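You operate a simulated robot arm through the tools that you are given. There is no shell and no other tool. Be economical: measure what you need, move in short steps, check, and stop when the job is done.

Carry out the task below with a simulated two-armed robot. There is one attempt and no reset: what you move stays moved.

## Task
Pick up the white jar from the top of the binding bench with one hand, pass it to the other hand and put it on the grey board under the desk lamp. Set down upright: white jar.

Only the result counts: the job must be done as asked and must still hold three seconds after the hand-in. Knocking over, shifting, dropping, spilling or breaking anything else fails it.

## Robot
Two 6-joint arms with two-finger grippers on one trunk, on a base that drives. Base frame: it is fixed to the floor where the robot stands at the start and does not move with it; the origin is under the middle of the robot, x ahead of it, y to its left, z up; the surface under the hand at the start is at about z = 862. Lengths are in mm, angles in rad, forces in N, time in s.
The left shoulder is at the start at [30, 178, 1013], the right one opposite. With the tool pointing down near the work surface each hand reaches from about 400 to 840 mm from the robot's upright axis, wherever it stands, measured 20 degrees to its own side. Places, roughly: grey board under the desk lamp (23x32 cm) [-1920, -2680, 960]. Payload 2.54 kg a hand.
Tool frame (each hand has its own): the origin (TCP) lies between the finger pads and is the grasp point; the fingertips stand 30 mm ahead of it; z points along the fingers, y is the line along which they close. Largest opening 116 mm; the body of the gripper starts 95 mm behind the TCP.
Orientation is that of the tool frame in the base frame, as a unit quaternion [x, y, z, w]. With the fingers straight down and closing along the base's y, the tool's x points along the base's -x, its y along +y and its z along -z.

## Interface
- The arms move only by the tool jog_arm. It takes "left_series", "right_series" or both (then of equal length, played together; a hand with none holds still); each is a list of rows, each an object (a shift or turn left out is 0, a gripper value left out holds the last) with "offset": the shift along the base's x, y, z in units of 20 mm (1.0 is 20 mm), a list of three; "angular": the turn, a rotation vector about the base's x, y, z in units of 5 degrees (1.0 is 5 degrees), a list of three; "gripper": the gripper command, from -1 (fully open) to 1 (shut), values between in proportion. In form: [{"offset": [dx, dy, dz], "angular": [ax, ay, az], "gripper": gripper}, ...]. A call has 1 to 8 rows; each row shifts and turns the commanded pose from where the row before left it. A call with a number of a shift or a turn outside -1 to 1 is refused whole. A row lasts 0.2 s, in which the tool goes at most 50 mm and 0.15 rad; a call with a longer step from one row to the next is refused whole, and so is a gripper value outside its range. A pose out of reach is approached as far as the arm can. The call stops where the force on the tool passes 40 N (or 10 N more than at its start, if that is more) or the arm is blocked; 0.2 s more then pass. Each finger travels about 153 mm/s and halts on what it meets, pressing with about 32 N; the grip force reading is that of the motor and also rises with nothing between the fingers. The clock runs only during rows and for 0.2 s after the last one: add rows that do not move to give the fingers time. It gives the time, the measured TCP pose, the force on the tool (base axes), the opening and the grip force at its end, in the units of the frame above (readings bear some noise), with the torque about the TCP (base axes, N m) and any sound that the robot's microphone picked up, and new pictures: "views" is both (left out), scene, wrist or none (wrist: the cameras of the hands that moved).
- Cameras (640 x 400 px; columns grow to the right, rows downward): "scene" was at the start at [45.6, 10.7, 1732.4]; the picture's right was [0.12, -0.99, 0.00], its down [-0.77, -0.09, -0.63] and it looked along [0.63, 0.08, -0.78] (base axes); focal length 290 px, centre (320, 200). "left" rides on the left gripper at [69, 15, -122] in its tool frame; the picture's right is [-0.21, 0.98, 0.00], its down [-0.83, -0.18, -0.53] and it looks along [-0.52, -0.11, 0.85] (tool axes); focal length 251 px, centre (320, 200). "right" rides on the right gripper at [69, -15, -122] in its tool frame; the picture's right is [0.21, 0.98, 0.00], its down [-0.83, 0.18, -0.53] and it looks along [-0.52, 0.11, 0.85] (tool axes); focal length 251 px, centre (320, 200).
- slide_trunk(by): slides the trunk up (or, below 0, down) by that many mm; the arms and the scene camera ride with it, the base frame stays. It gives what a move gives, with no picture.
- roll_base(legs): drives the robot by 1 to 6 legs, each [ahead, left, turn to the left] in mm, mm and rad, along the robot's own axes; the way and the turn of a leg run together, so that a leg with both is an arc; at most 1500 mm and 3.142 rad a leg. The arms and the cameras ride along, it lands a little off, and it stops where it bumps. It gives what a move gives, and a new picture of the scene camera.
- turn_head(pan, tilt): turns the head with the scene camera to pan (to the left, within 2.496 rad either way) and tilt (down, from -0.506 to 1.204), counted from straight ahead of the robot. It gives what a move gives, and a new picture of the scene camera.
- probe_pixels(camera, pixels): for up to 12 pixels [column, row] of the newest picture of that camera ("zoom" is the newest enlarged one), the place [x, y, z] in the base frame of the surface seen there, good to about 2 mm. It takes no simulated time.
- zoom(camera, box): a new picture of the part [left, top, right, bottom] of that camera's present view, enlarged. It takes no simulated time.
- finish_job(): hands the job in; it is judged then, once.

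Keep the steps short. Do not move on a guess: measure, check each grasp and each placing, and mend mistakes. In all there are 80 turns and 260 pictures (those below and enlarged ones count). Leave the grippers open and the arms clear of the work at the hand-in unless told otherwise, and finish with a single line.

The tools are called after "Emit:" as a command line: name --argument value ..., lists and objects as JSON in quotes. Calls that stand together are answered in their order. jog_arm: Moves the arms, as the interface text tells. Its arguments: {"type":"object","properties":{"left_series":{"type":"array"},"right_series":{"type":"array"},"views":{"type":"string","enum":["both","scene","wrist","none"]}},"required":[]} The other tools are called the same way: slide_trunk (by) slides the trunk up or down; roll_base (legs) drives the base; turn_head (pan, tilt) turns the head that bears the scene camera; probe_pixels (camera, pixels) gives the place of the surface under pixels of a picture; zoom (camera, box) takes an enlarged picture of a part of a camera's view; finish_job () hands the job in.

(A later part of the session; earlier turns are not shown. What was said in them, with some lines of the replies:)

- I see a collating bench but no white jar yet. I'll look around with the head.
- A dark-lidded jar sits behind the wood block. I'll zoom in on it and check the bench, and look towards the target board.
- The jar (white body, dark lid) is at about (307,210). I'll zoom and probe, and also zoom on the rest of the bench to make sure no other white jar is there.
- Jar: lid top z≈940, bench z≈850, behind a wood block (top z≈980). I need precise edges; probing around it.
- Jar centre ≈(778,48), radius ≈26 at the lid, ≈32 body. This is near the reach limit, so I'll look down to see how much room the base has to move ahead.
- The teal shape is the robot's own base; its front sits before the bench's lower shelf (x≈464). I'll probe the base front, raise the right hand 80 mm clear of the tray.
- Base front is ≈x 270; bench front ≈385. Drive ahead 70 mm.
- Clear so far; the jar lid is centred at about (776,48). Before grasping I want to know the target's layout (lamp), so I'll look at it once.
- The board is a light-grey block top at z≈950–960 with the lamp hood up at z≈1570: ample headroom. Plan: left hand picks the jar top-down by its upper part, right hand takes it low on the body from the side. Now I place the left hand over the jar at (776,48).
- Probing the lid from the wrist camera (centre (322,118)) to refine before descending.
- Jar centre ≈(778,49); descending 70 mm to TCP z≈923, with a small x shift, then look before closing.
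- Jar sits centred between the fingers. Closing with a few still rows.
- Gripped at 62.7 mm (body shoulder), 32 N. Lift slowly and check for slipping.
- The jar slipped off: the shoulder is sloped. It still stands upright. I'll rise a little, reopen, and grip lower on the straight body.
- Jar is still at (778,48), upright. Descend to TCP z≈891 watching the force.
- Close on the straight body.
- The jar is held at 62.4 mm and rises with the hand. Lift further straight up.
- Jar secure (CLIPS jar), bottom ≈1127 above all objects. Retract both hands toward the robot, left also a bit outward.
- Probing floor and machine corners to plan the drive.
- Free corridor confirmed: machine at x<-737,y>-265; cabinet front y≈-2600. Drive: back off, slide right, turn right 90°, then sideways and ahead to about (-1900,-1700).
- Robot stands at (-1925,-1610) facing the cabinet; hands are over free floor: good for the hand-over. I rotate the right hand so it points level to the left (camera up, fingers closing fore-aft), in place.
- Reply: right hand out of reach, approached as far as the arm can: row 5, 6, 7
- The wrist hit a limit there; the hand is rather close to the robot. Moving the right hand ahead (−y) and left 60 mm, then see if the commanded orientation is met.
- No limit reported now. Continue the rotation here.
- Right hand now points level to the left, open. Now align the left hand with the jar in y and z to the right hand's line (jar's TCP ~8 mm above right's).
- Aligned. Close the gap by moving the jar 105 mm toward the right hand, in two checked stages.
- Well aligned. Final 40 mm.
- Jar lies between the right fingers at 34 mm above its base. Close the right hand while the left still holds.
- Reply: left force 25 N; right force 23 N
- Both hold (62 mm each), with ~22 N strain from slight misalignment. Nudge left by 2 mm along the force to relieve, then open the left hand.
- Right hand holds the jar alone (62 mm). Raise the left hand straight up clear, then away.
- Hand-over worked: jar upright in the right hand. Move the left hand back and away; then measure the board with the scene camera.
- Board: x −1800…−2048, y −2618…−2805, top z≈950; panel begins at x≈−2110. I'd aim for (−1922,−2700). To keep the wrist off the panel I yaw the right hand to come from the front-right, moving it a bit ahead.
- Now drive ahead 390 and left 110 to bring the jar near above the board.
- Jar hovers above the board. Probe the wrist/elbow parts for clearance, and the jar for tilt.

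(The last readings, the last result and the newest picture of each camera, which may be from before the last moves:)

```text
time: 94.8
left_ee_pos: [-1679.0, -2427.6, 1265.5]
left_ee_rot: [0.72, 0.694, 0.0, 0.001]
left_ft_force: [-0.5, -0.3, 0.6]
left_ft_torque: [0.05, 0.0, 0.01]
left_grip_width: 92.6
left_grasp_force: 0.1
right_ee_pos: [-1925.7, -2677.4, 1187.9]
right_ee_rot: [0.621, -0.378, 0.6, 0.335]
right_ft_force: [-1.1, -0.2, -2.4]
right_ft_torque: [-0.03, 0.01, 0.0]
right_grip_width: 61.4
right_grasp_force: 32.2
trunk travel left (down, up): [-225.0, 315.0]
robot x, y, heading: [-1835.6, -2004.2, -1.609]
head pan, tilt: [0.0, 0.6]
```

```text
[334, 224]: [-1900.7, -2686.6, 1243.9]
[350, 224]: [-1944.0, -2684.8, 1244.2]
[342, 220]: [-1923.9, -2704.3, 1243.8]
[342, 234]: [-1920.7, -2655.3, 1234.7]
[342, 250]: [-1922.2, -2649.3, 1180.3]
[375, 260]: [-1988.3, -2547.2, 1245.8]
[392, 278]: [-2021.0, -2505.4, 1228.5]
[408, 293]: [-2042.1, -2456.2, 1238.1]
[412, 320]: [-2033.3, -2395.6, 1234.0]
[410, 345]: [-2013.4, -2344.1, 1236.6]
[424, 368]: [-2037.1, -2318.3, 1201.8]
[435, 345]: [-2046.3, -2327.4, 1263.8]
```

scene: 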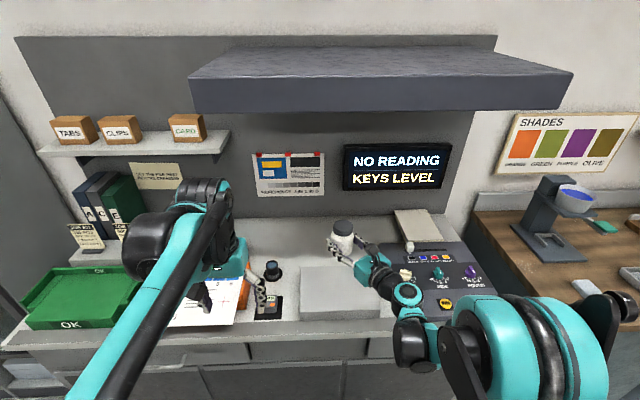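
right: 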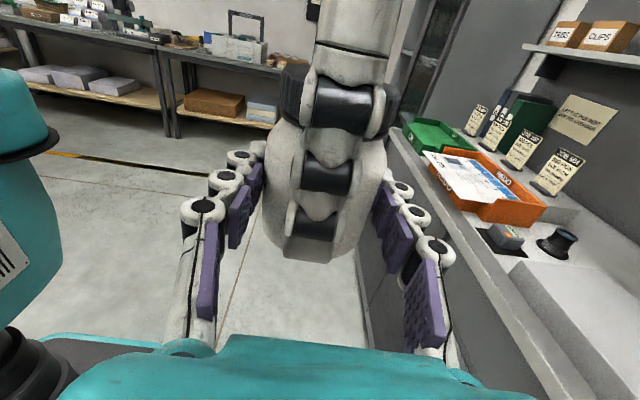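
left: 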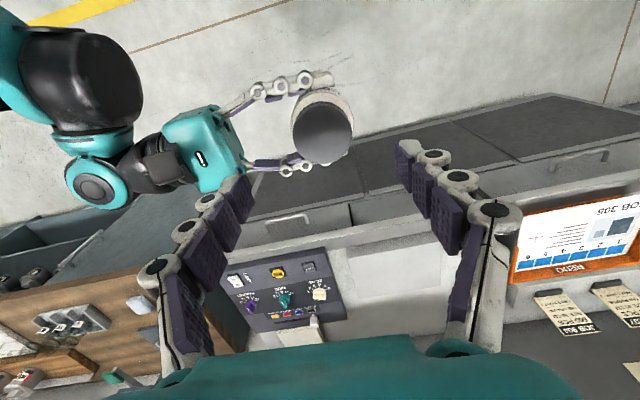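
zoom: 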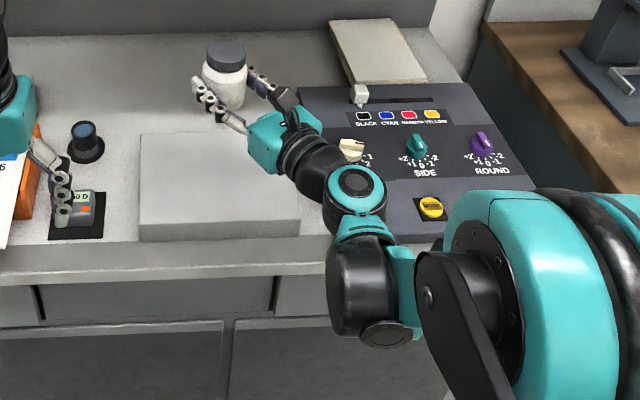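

Lid is level (z 1244 around), jar centre (−1922,−2680), base ≈1154. Lower 160 mm, shifting 20 mm further in.

Emit:
jog_arm --right_series '[{"offset": [0, -0.13, -1]}, {"offset": [0, -0.13, -1]}, {"offset": [0, -0.13, -1]}, {"offset": [0, -0.13, -1]}, {"offset": [0, -0.13, -1]}, {"offset": [0, -0.13, -1]}, {"offset": [0, -0.13, -1]}, {"offset": [0, 0, -1]}]' --views "both"

Emit:
probe_pixels --camera "scene" --pixels '[[342, 250], [342, 255], [342, 262], [300, 290]]'

Emit:
zoom --camera "scene" --box '[270, 220, 430, 320]'

```text
time: 96.6
left_ee_pos: [-1679.7, -2427.0, 1266.7]
left_ee_rot: [0.72, 0.694, 0.0, 0.0]
left_ft_force: [0.0, -0.3, -0.4]
left_ft_torque: [0.03, 0.01, 0.0]
left_grip_width: 92.8
left_grasp_force: 0.0
right_ee_pos: [-1929.0, -2711.6, 1037.4]
right_ee_rot: [0.621, -0.379, 0.599, 0.335]
right_ft_force: [0.2, -0.7, -0.4]
right_ft_torque: [0.0, 0.02, 0.04]
right_grip_width: 61.7
right_grasp_force: 32.6
right hand out of reach, approached as far as the arm can: row 7, 8
trunk travel left (down, up): [-225.0, 315.0]
robot x, y, heading: [-1838.3, -2004.9, -1.611]
head pan, tilt: [0.0, 0.6]
```

scene: 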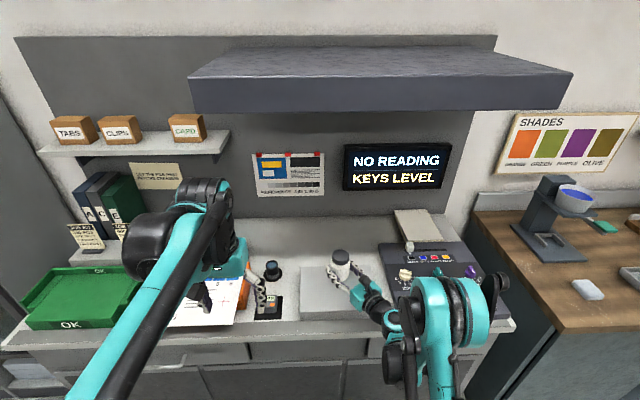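
right: 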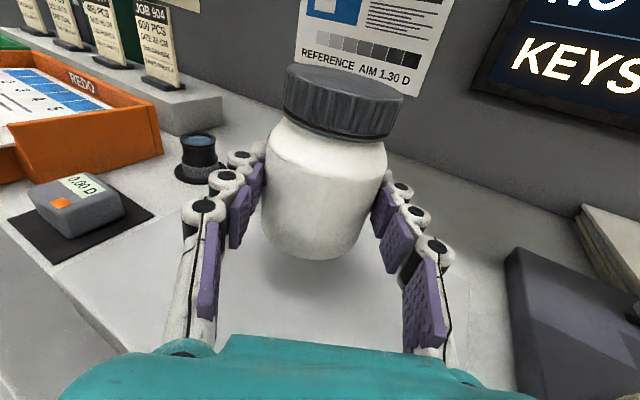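

```text
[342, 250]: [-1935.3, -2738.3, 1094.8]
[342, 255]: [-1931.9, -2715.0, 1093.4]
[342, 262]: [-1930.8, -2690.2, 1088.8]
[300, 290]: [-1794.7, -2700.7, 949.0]
```

```text
4.00 times, centred on (350, 270) of scene
```

zoom: 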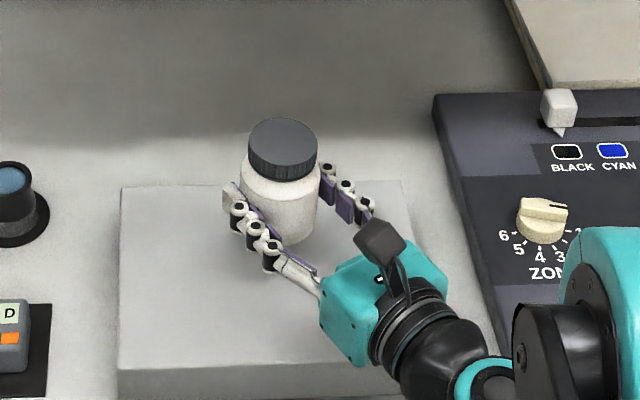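

The arm reaches its limit at z≈1037, jar base ≈1004, centre (−1930,−2714) over the board. I'll lower the rest with the trunk; first check wrist clearance to the counter edge.

Emit:
probe_pixels --camera "scene" --pixels '[[372, 300], [380, 312], [390, 325], [392, 345], [392, 375], [410, 375], [435, 370], [328, 252], [350, 256]]'

Emit:
slide_trunk --by -35

Emit:
zoom --camera "scene" --box '[270, 220, 510, 400]'

Emit:
zoom --camera "right" --box '[0, 0, 640, 400]'

```text
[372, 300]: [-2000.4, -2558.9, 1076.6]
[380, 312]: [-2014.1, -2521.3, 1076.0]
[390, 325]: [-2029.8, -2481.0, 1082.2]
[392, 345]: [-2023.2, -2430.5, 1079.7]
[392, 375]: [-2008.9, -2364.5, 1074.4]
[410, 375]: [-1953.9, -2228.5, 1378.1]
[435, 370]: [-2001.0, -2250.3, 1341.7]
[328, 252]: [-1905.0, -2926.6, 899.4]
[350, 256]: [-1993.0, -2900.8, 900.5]
```

```text
time: 97.4
left_ee_pos: [-1679.0, -2426.9, 1232.3]
left_ee_rot: [0.72, 0.694, -0.001, 0.001]
left_ft_force: [-0.8, 0.7, 1.3]
left_ft_torque: [-0.02, 0.0, -0.01]
left_grip_width: 92.6
left_grasp_force: 0.0
right_ee_pos: [-1928.3, -2710.9, 1004.8]
right_ee_rot: [0.621, -0.378, 0.599, 0.335]
right_ft_force: [0.7, -0.5, -1.0]
right_ft_torque: [-0.02, -0.02, 0.03]
right_grip_width: 61.7
right_grasp_force: 32.1
trunk travel left (down, up): [-190.0, 350.0]
robot x, y, heading: [-1834.6, -2007.8, -1.607]
head pan, tilt: [0.0, 0.6]
```

```text
2.22 times, centred on (390, 310) of scene
```

zoom: 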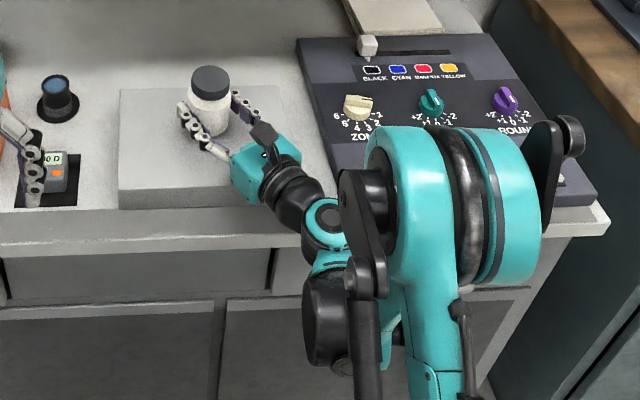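

```text
1.00 times, centred on (320, 200) of right (not enlarged: the box is as wide or as high as the picture)
```

zoom: 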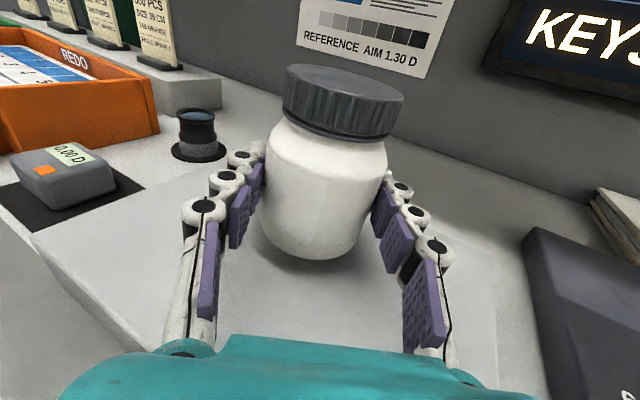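

Base ≈971, needs 950. Slide down 15, then small steps until contact force shows.

Emit:
slide_trunk --by -15

Emit:
slide_trunk --by -4

Emit:
zoom --camera "right" --box '[200, 160, 440, 310]'

```text
time: 97.9
left_ee_pos: [-1678.1, -2426.5, 1219.3]
left_ee_rot: [0.72, 0.694, 0.0, 0.0]
left_ft_force: [0.2, -1.3, 0.2]
left_ft_torque: [0.0, -0.03, 0.0]
left_grip_width: 92.8
left_grasp_force: 0.1
right_ee_pos: [-1928.4, -2710.9, 990.9]
right_ee_rot: [0.62, -0.378, 0.6, 0.336]
right_ft_force: [1.4, 1.6, 7.0]
right_ft_torque: [0.78, 0.52, -0.17]
right_grip_width: 61.6
right_grasp_force: 32.5
trunk travel left (down, up): [-176.0, 364.0]
robot x, y, heading: [-1834.2, -2004.8, -1.602]
head pan, tilt: [0.0, 0.6]
stopped: the force on the tool passed its limit at 45 N (the readings are from after the stop); the commanded pose is now the measured one
```

```text
time: 98.3
left_ee_pos: [-1679.2, -2425.7, 1217.0]
left_ee_rot: [0.72, 0.694, -0.001, 0.001]
left_ft_force: [-1.1, 0.9, 0.1]
left_ft_torque: [0.04, -0.01, -0.02]
left_grip_width: 92.8
left_grasp_force: 0.1
right_ee_pos: [-1929.0, -2710.5, 991.9]
right_ee_rot: [0.619, -0.378, 0.601, 0.337]
right_ft_force: [1.9, 3.1, 15.8]
right_ft_torque: [1.68, 1.11, -0.3]
right_grip_width: 61.5
right_grasp_force: 32.0
trunk travel left (down, up): [-174.0, 366.0]
robot x, y, heading: [-1833.5, -2003.9, -1.605]
head pan, tilt: [0.0, 0.6]
stopped: the force on the tool passed its limit at 50 N (the readings are from after the stop); the commanded pose is now the measured one
```

```text
2.67 times, centred on (320, 235) of right
```

zoom: 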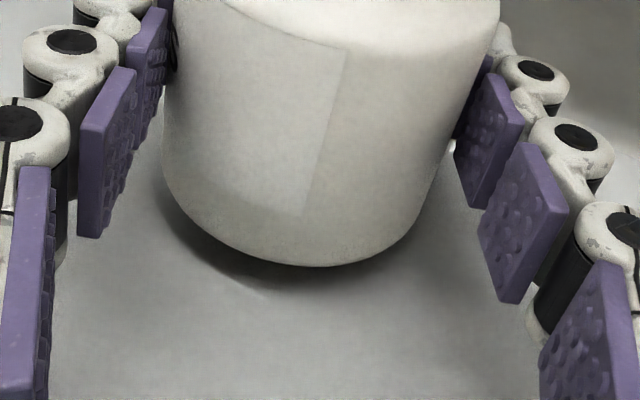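

Contact came at TCP z≈991, but the torque shows the load ~125 mm behind the TCP: the wrist touches the board's edge area, not the jar. I'll raise, yaw the hand to point straight ahead and pull it back ~35 mm so the wrist stays off the board.

Emit:
slide_trunk --by 50

Emit:
jog_arm --right_series '[{"offset": [0.05, 0.3, 0], "angular": [0, 0, -1]}, {"offset": [0.05, 0.3, 0], "angular": [0, 0, -1]}, {"offset": [0.05, 0.3, 0], "angular": [0, 0, -1]}, {"offset": [0.05, 0.3, 0], "angular": [0, 0, -1]}, {"offset": [0.05, 0.3, 0], "angular": [0, 0, -1]}, {"offset": [0, 0.25, 0]}, {}]' --views "both"

Emit:
zoom --camera "scene" --box '[270, 220, 430, 320]'

```text
time: 99.2
left_ee_pos: [-1679.7, -2426.8, 1266.5]
left_ee_rot: [0.72, 0.694, 0.0, 0.0]
left_ft_force: [0.1, -0.4, 0.2]
left_ft_torque: [0.0, -0.02, 0.03]
left_grip_width: 92.8
left_grasp_force: 0.0
right_ee_pos: [-1929.6, -2711.8, 1039.1]
right_ee_rot: [0.619, -0.378, 0.601, 0.337]
right_ft_force: [-0.7, 0.5, -0.5]
right_ft_torque: [0.03, -0.01, 0.0]
right_grip_width: 61.5
right_grasp_force: 32.5
trunk travel left (down, up): [-224.0, 316.0]
robot x, y, heading: [-1835.7, -2006.2, -1.609]
head pan, tilt: [0.0, 0.6]
```

```text
time: 100.8
left_ee_pos: [-1680.2, -2427.6, 1265.3]
left_ee_rot: [0.72, 0.694, 0.0, 0.0]
left_ft_force: [-0.6, -0.4, -0.4]
left_ft_torque: [-0.01, 0.01, -0.01]
left_grip_width: 92.9
left_grasp_force: 0.0
right_ee_pos: [-1938.7, -2718.5, 1066.3]
right_ee_rot: [0.537, -0.493, 0.522, 0.444]
right_ft_force: [0.8, 1.4, -2.1]
right_ft_torque: [0.01, -0.01, -0.04]
right_grip_width: 61.7
right_grasp_force: 32.1
right hand out of reach, approached as far as the arm can: row 1, 2, 3, 4, 5, 6
trunk travel left (down, up): [-224.0, 316.0]
robot x, y, heading: [-1836.8, -2005.6, -1.606]
head pan, tilt: [0.0, 0.6]
```

scene: 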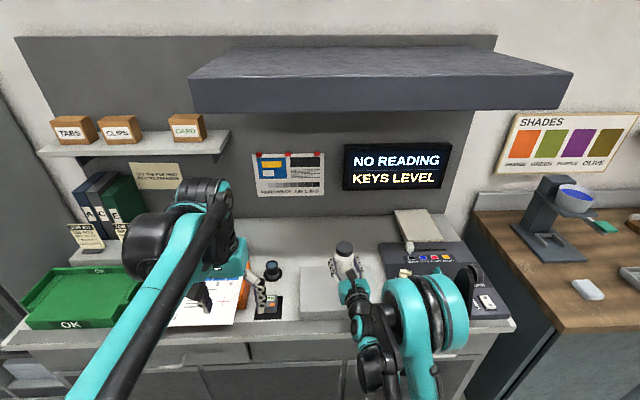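
right: 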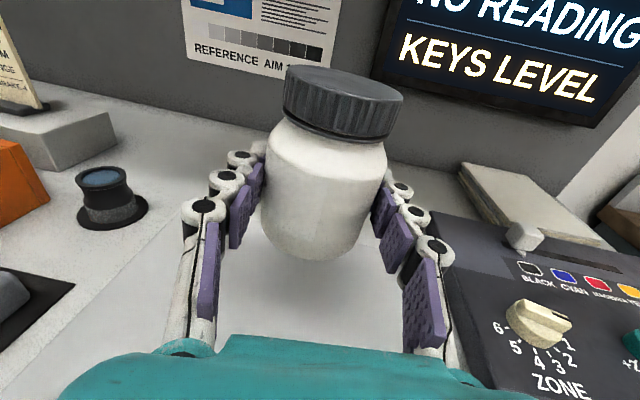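

```text
4.00 times, centred on (350, 270) of scene
```

zoom: 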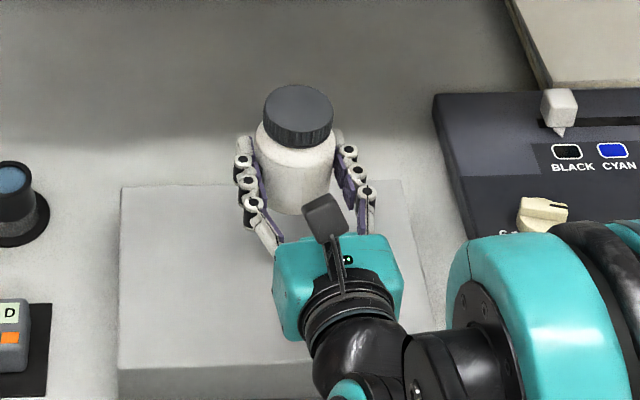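

The yaw is now nearly straight ahead but the arm won't come nearer/lower in this pose, so I use the base and the trunk: back 42 mm, left 12 mm.

Emit:
roll_base --legs '[[-42, 12, 0]]'

Emit:
slide_trunk --by -50

Emit:
zoom --camera "scene" --box '[270, 220, 430, 320]'

Emit:
probe_pixels --camera "zoom" --pixels '[[300, 110], [300, 90], [300, 125], [275, 110], [325, 110], [250, 350], [250, 372]]'

```text
time: 101.7
left_ee_pos: [-1664.8, -2383.5, 1266.9]
left_ee_rot: [0.72, 0.694, 0.0, 0.0]
left_ft_force: [0.1, 0.1, 1.3]
left_ft_torque: [-0.05, -0.03, 0.0]
left_grip_width: 92.7
left_grasp_force: 0.1
right_ee_pos: [-1923.6, -2676.2, 1066.1]
right_ee_rot: [0.537, -0.493, 0.522, 0.443]
right_ft_force: [-1.0, 0.0, -0.7]
right_ft_torque: [0.06, 0.02, -0.04]
right_grip_width: 61.7
right_grasp_force: 31.7
trunk travel left (down, up): [-224.0, 316.0]
robot x, y, heading: [-1824.1, -1962.3, -1.607]
head pan, tilt: [0.0, 0.6]
```

scene: 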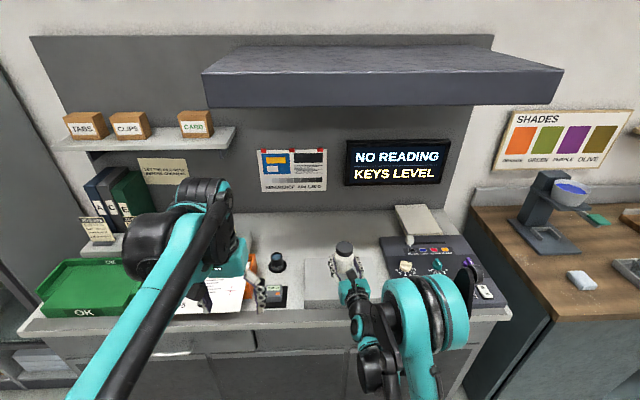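

```text
time: 102.7
left_ee_pos: [-1665.3, -2385.2, 1216.2]
left_ee_rot: [0.72, 0.694, 0.0, 0.001]
left_ft_force: [0.9, -0.2, -0.3]
left_ft_torque: [-0.03, 0.04, -0.01]
left_grip_width: 92.7
left_grasp_force: 0.1
right_ee_pos: [-1924.7, -2676.5, 1016.0]
right_ee_rot: [0.537, -0.493, 0.522, 0.443]
right_ft_force: [-1.0, 0.2, -1.2]
right_ft_torque: [0.0, -0.01, -0.01]
right_grip_width: 61.6
right_grasp_force: 31.4
trunk travel left (down, up): [-174.0, 366.0]
robot x, y, heading: [-1817.3, -1967.4, -1.616]
head pan, tilt: [0.0, 0.6]
```

```text
4.00 times, centred on (350, 270) of scene
```

zoom: 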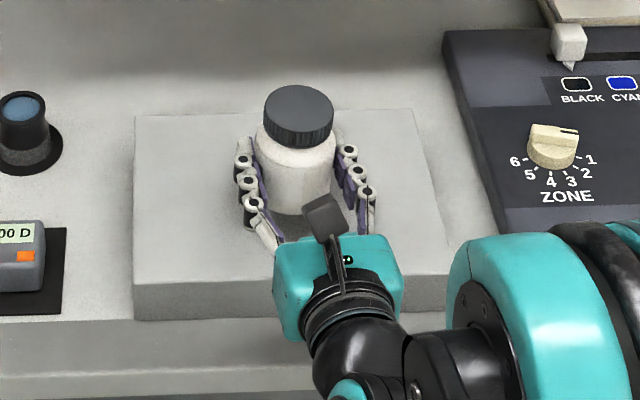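

```text
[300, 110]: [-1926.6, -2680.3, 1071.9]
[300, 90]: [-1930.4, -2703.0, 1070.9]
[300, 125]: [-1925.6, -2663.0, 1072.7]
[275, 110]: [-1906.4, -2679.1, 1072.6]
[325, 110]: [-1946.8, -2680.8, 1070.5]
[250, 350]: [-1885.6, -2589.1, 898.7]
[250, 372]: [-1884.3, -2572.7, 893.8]
```

Jar centre (−1926,−2681), base ≈982, hand housing now near/off the board's front. Lower 25, then small steps.

Emit:
slide_trunk --by -25

Emit:
slide_trunk --by -4

Emit:
zoom --camera "right" --box '[200, 160, 440, 310]'

```text
time: 103.4
left_ee_pos: [-1666.0, -2386.2, 1190.7]
left_ee_rot: [0.721, 0.693, -0.001, 0.0]
left_ft_force: [0.1, 0.5, 0.1]
left_ft_torque: [-0.03, 0.02, 0.01]
left_grip_width: 92.7
left_grasp_force: 0.0
right_ee_pos: [-1924.9, -2676.8, 990.5]
right_ee_rot: [0.537, -0.494, 0.521, 0.443]
right_ft_force: [0.3, 0.4, -1.6]
right_ft_torque: [0.04, -0.01, 0.01]
right_grip_width: 61.7
right_grasp_force: 31.9
trunk travel left (down, up): [-149.0, 391.0]
robot x, y, heading: [-1819.1, -1960.7, -1.609]
head pan, tilt: [0.0, 0.6]
```

```text
time: 103.9
left_ee_pos: [-1666.9, -2385.1, 1187.0]
left_ee_rot: [0.72, 0.694, -0.001, 0.0]
left_ft_force: [0.5, -0.1, 0.7]
left_ft_torque: [0.04, 0.02, 0.0]
left_grip_width: 92.9
left_grasp_force: 0.0
right_ee_pos: [-1924.6, -2678.0, 986.4]
right_ee_rot: [0.537, -0.492, 0.522, 0.444]
right_ft_force: [0.1, 1.2, -1.9]
right_ft_torque: [0.02, 0.0, 0.02]
right_grip_width: 61.6
right_grasp_force: 32.2
trunk travel left (down, up): [-145.0, 395.0]
robot x, y, heading: [-1820.8, -1962.8, -1.61]
head pan, tilt: [0.0, 0.6]
```

```text
2.67 times, centred on (320, 235) of right
```

zoom: 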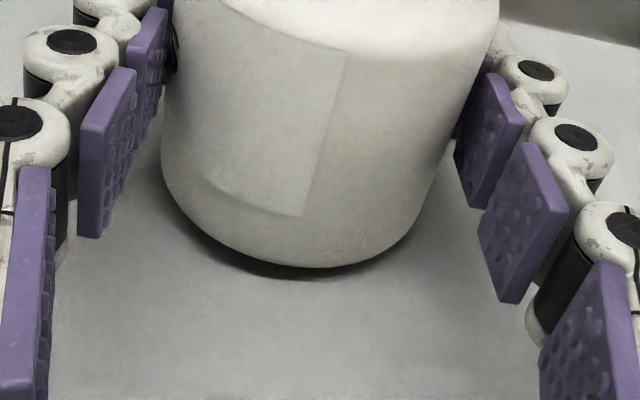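

No contact yet, a small gap remains. Further 2 mm steps.

Emit:
slide_trunk --by -2

Emit:
slide_trunk --by -2

Emit:
zoom --camera "right" --box '[200, 160, 440, 310]'

```text
time: 104.4
left_ee_pos: [-1665.4, -2385.8, 1185.1]
left_ee_rot: [0.72, 0.694, 0.0, 0.0]
left_ft_force: [-0.9, -0.7, -0.6]
left_ft_torque: [-0.04, -0.03, 0.0]
left_grip_width: 93.0
left_grasp_force: 0.1
right_ee_pos: [-1924.6, -2677.1, 984.8]
right_ee_rot: [0.537, -0.493, 0.522, 0.443]
right_ft_force: [-0.6, 0.4, 0.5]
right_ft_torque: [-0.03, 0.03, 0.02]
right_grip_width: 61.4
right_grasp_force: 32.1
trunk travel left (down, up): [-143.0, 397.0]
robot x, y, heading: [-1817.9, -1962.6, -1.608]
head pan, tilt: [0.0, 0.6]
```

```text
time: 104.9
left_ee_pos: [-1664.9, -2384.3, 1183.9]
left_ee_rot: [0.721, 0.693, 0.0, 0.0]
left_ft_force: [1.3, -0.7, 0.7]
left_ft_torque: [-0.04, -0.01, -0.03]
left_grip_width: 92.8
left_grasp_force: 0.1
right_ee_pos: [-1924.1, -2677.4, 983.5]
right_ee_rot: [0.537, -0.491, 0.523, 0.443]
right_ft_force: [0.2, -6.3, 18.0]
right_ft_torque: [-0.45, 0.44, 0.16]
right_grip_width: 61.4
right_grasp_force: 32.2
trunk travel left (down, up): [-141.0, 399.0]
robot x, y, heading: [-1822.9, -1965.1, -1.606]
head pan, tilt: [0.0, 0.6]
```

```text
2.67 times, centred on (320, 235) of right
```

zoom: 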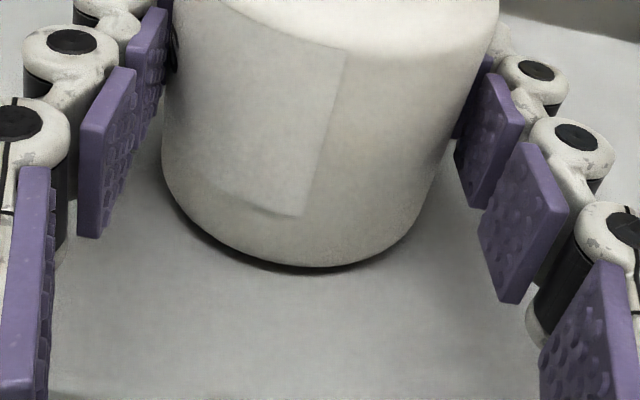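

Jar base touches (18 N, at the jar's rim). Open the right hand.

Emit:
jog_arm --right_series '[{"gripper": -0.15}, {"gripper": -0.4}, {"gripper": -0.9}, {}, {}]' --views "both"

Emit:
zoom --camera "scene" --box '[270, 220, 430, 320]'

Emit:
probe_pixels --camera "zoom" --pixels '[[300, 120], [300, 130], [300, 145], [285, 130], [315, 130]]'

```text
time: 106.1
left_ee_pos: [-1665.5, -2384.3, 1183.6]
left_ee_rot: [0.721, 0.693, -0.001, 0.0]
left_ft_force: [0.4, 0.4, -0.3]
left_ft_torque: [-0.01, 0.02, 0.01]
left_grip_width: 92.8
left_grasp_force: 0.1
right_ee_pos: [-1923.4, -2676.7, 982.2]
right_ee_rot: [0.537, -0.492, 0.522, 0.443]
right_ft_force: [-0.4, 0.2, -0.6]
right_ft_torque: [-0.01, -0.01, -0.06]
right_grip_width: 110.2
right_grasp_force: 0.0
trunk travel left (down, up): [-141.0, 399.0]
robot x, y, heading: [-1819.5, -1965.3, -1.608]
head pan, tilt: [0.0, 0.6]
```

scene: 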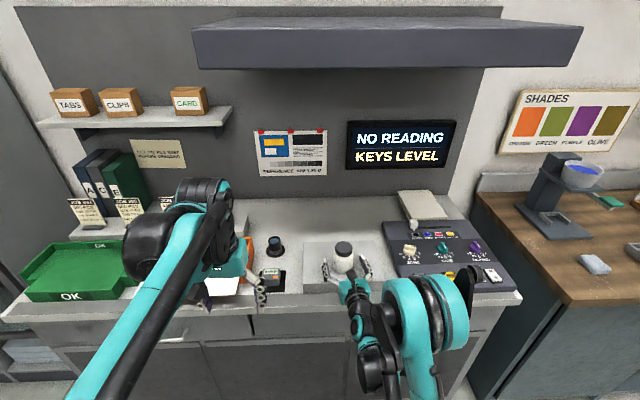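
right: 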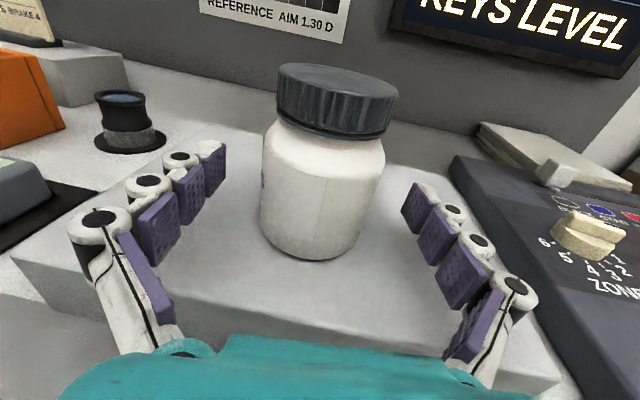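

```text
4.00 times, centred on (350, 270) of scene
```

zoom: 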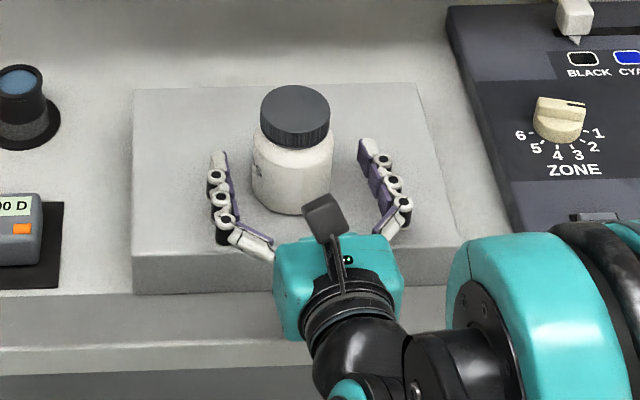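

```text
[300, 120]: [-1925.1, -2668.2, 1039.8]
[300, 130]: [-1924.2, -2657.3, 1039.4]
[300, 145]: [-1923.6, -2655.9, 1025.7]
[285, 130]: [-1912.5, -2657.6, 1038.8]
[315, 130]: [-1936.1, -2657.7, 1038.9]
```

Jar stands free and upright (lid level at 1039.5, base on the 950 board). Back the base off along the finger direction.

Emit:
roll_base --legs '[[-120, -19, 0]]'

Emit:
zoom --camera "right" --box '[0, 0, 640, 400]'

```text
time: 107.4
left_ee_pos: [-1679.8, -2263.2, 1184.2]
left_ee_rot: [0.72, 0.694, -0.001, 0.001]
left_ft_force: [-0.7, 0.9, -0.4]
left_ft_torque: [-0.04, -0.02, -0.03]
left_grip_width: 92.8
left_grasp_force: 0.1
right_ee_pos: [-1938.4, -2554.2, 983.6]
right_ee_rot: [0.537, -0.492, 0.523, 0.444]
right_ft_force: [-0.1, -0.1, 0.8]
right_ft_torque: [0.06, -0.02, 0.03]
right_grip_width: 110.4
right_grasp_force: 0.0
trunk travel left (down, up): [-141.0, 399.0]
robot x, y, heading: [-1837.2, -1842.7, -1.607]
head pan, tilt: [0.0, 0.6]
```

scene: 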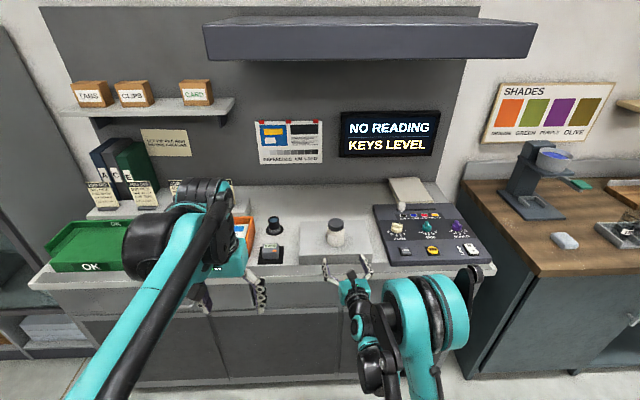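

```text
1.00 times, centred on (320, 200) of right (not enlarged: the box is as wide or as high as the picture)
```

zoom: 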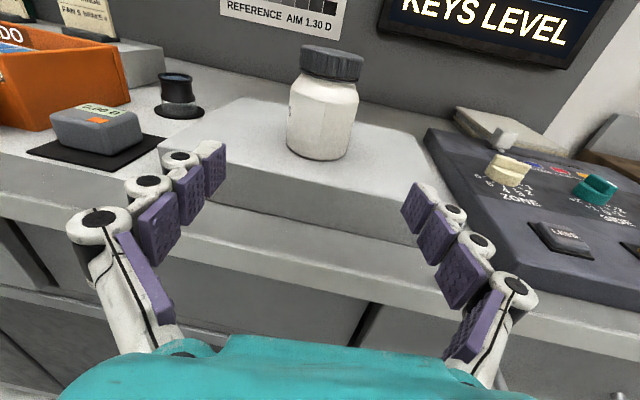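

Clear of the jar. Back off a bit more, open both grippers fully, and check the jar.

Emit:
roll_base --legs '[[-200, 0, 0]]'

Emit:
jog_arm --left_series '[{"gripper": -1}, {}, {}]' --right_series '[{"gripper": -1}, {}, {}]' --views "none"

Emit:
zoom --camera "scene" --box '[200, 160, 440, 310]'

```text
time: 109.0
left_ee_pos: [-1672.0, -2061.2, 1184.2]
left_ee_rot: [0.72, 0.693, -0.001, 0.0]
left_ft_force: [-0.9, -0.1, 0.6]
left_ft_torque: [-0.08, 0.01, 0.0]
left_grip_width: 92.9
left_grasp_force: 0.0
right_ee_pos: [-1931.9, -2354.6, 983.1]
right_ee_rot: [0.537, -0.492, 0.523, 0.443]
right_ft_force: [-0.1, 0.5, 0.1]
right_ft_torque: [-0.01, 0.02, -0.02]
right_grip_width: 110.0
right_grasp_force: 0.0
trunk travel left (down, up): [-141.0, 399.0]
robot x, y, heading: [-1826.0, -1641.6, -1.611]
head pan, tilt: [0.0, 0.6]
```

scene: 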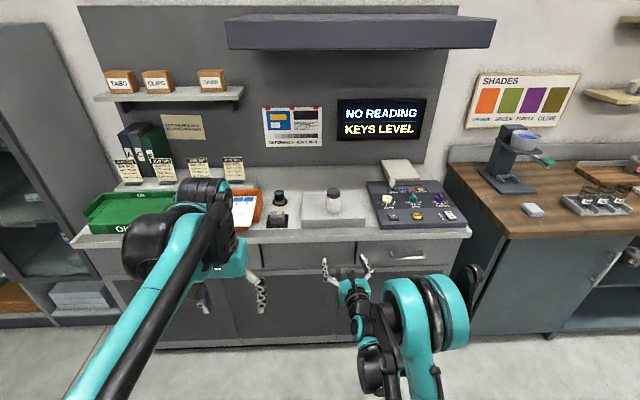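

```text
time: 109.8
left_ee_pos: [-1671.5, -2064.1, 1183.3]
left_ee_rot: [0.721, 0.693, 0.0, 0.001]
left_ft_force: [1.0, 0.2, 0.4]
left_ft_torque: [0.02, 0.01, -0.02]
left_grip_width: 116.0
left_grasp_force: 0.1
right_ee_pos: [-1931.8, -2355.9, 982.5]
right_ee_rot: [0.536, -0.493, 0.521, 0.444]
right_ft_force: [0.4, 0.7, -0.5]
right_ft_torque: [0.0, 0.01, 0.02]
right_grip_width: 116.3
right_grasp_force: 0.0
trunk travel left (down, up): [-141.0, 399.0]
robot x, y, heading: [-1825.1, -1639.9, -1.613]
head pan, tilt: [0.0, 0.6]
```

```text
2.67 times, centred on (320, 235) of scene
```

zoom: 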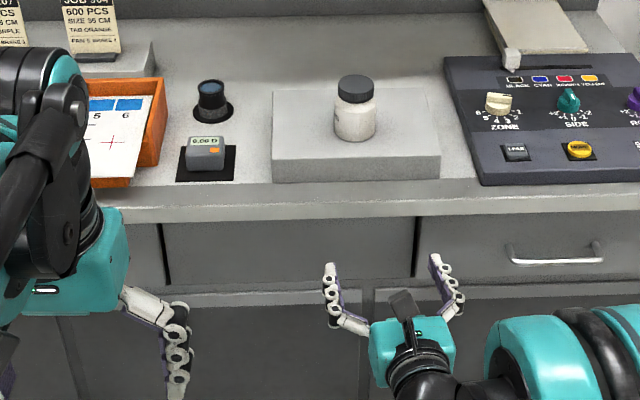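

The jar stands upright on the board, the other things on the counter look unmoved, and the hands are open and clear. Handing in.

Emit:
finish_job

```text
The job is handed in.
```

The white jar was passed from the left hand to the right and now stands upright on the grey board under the lamp; on the way, the first grip slipped and the right wrist briefly pressed on the board edge, but nothing looked moved.
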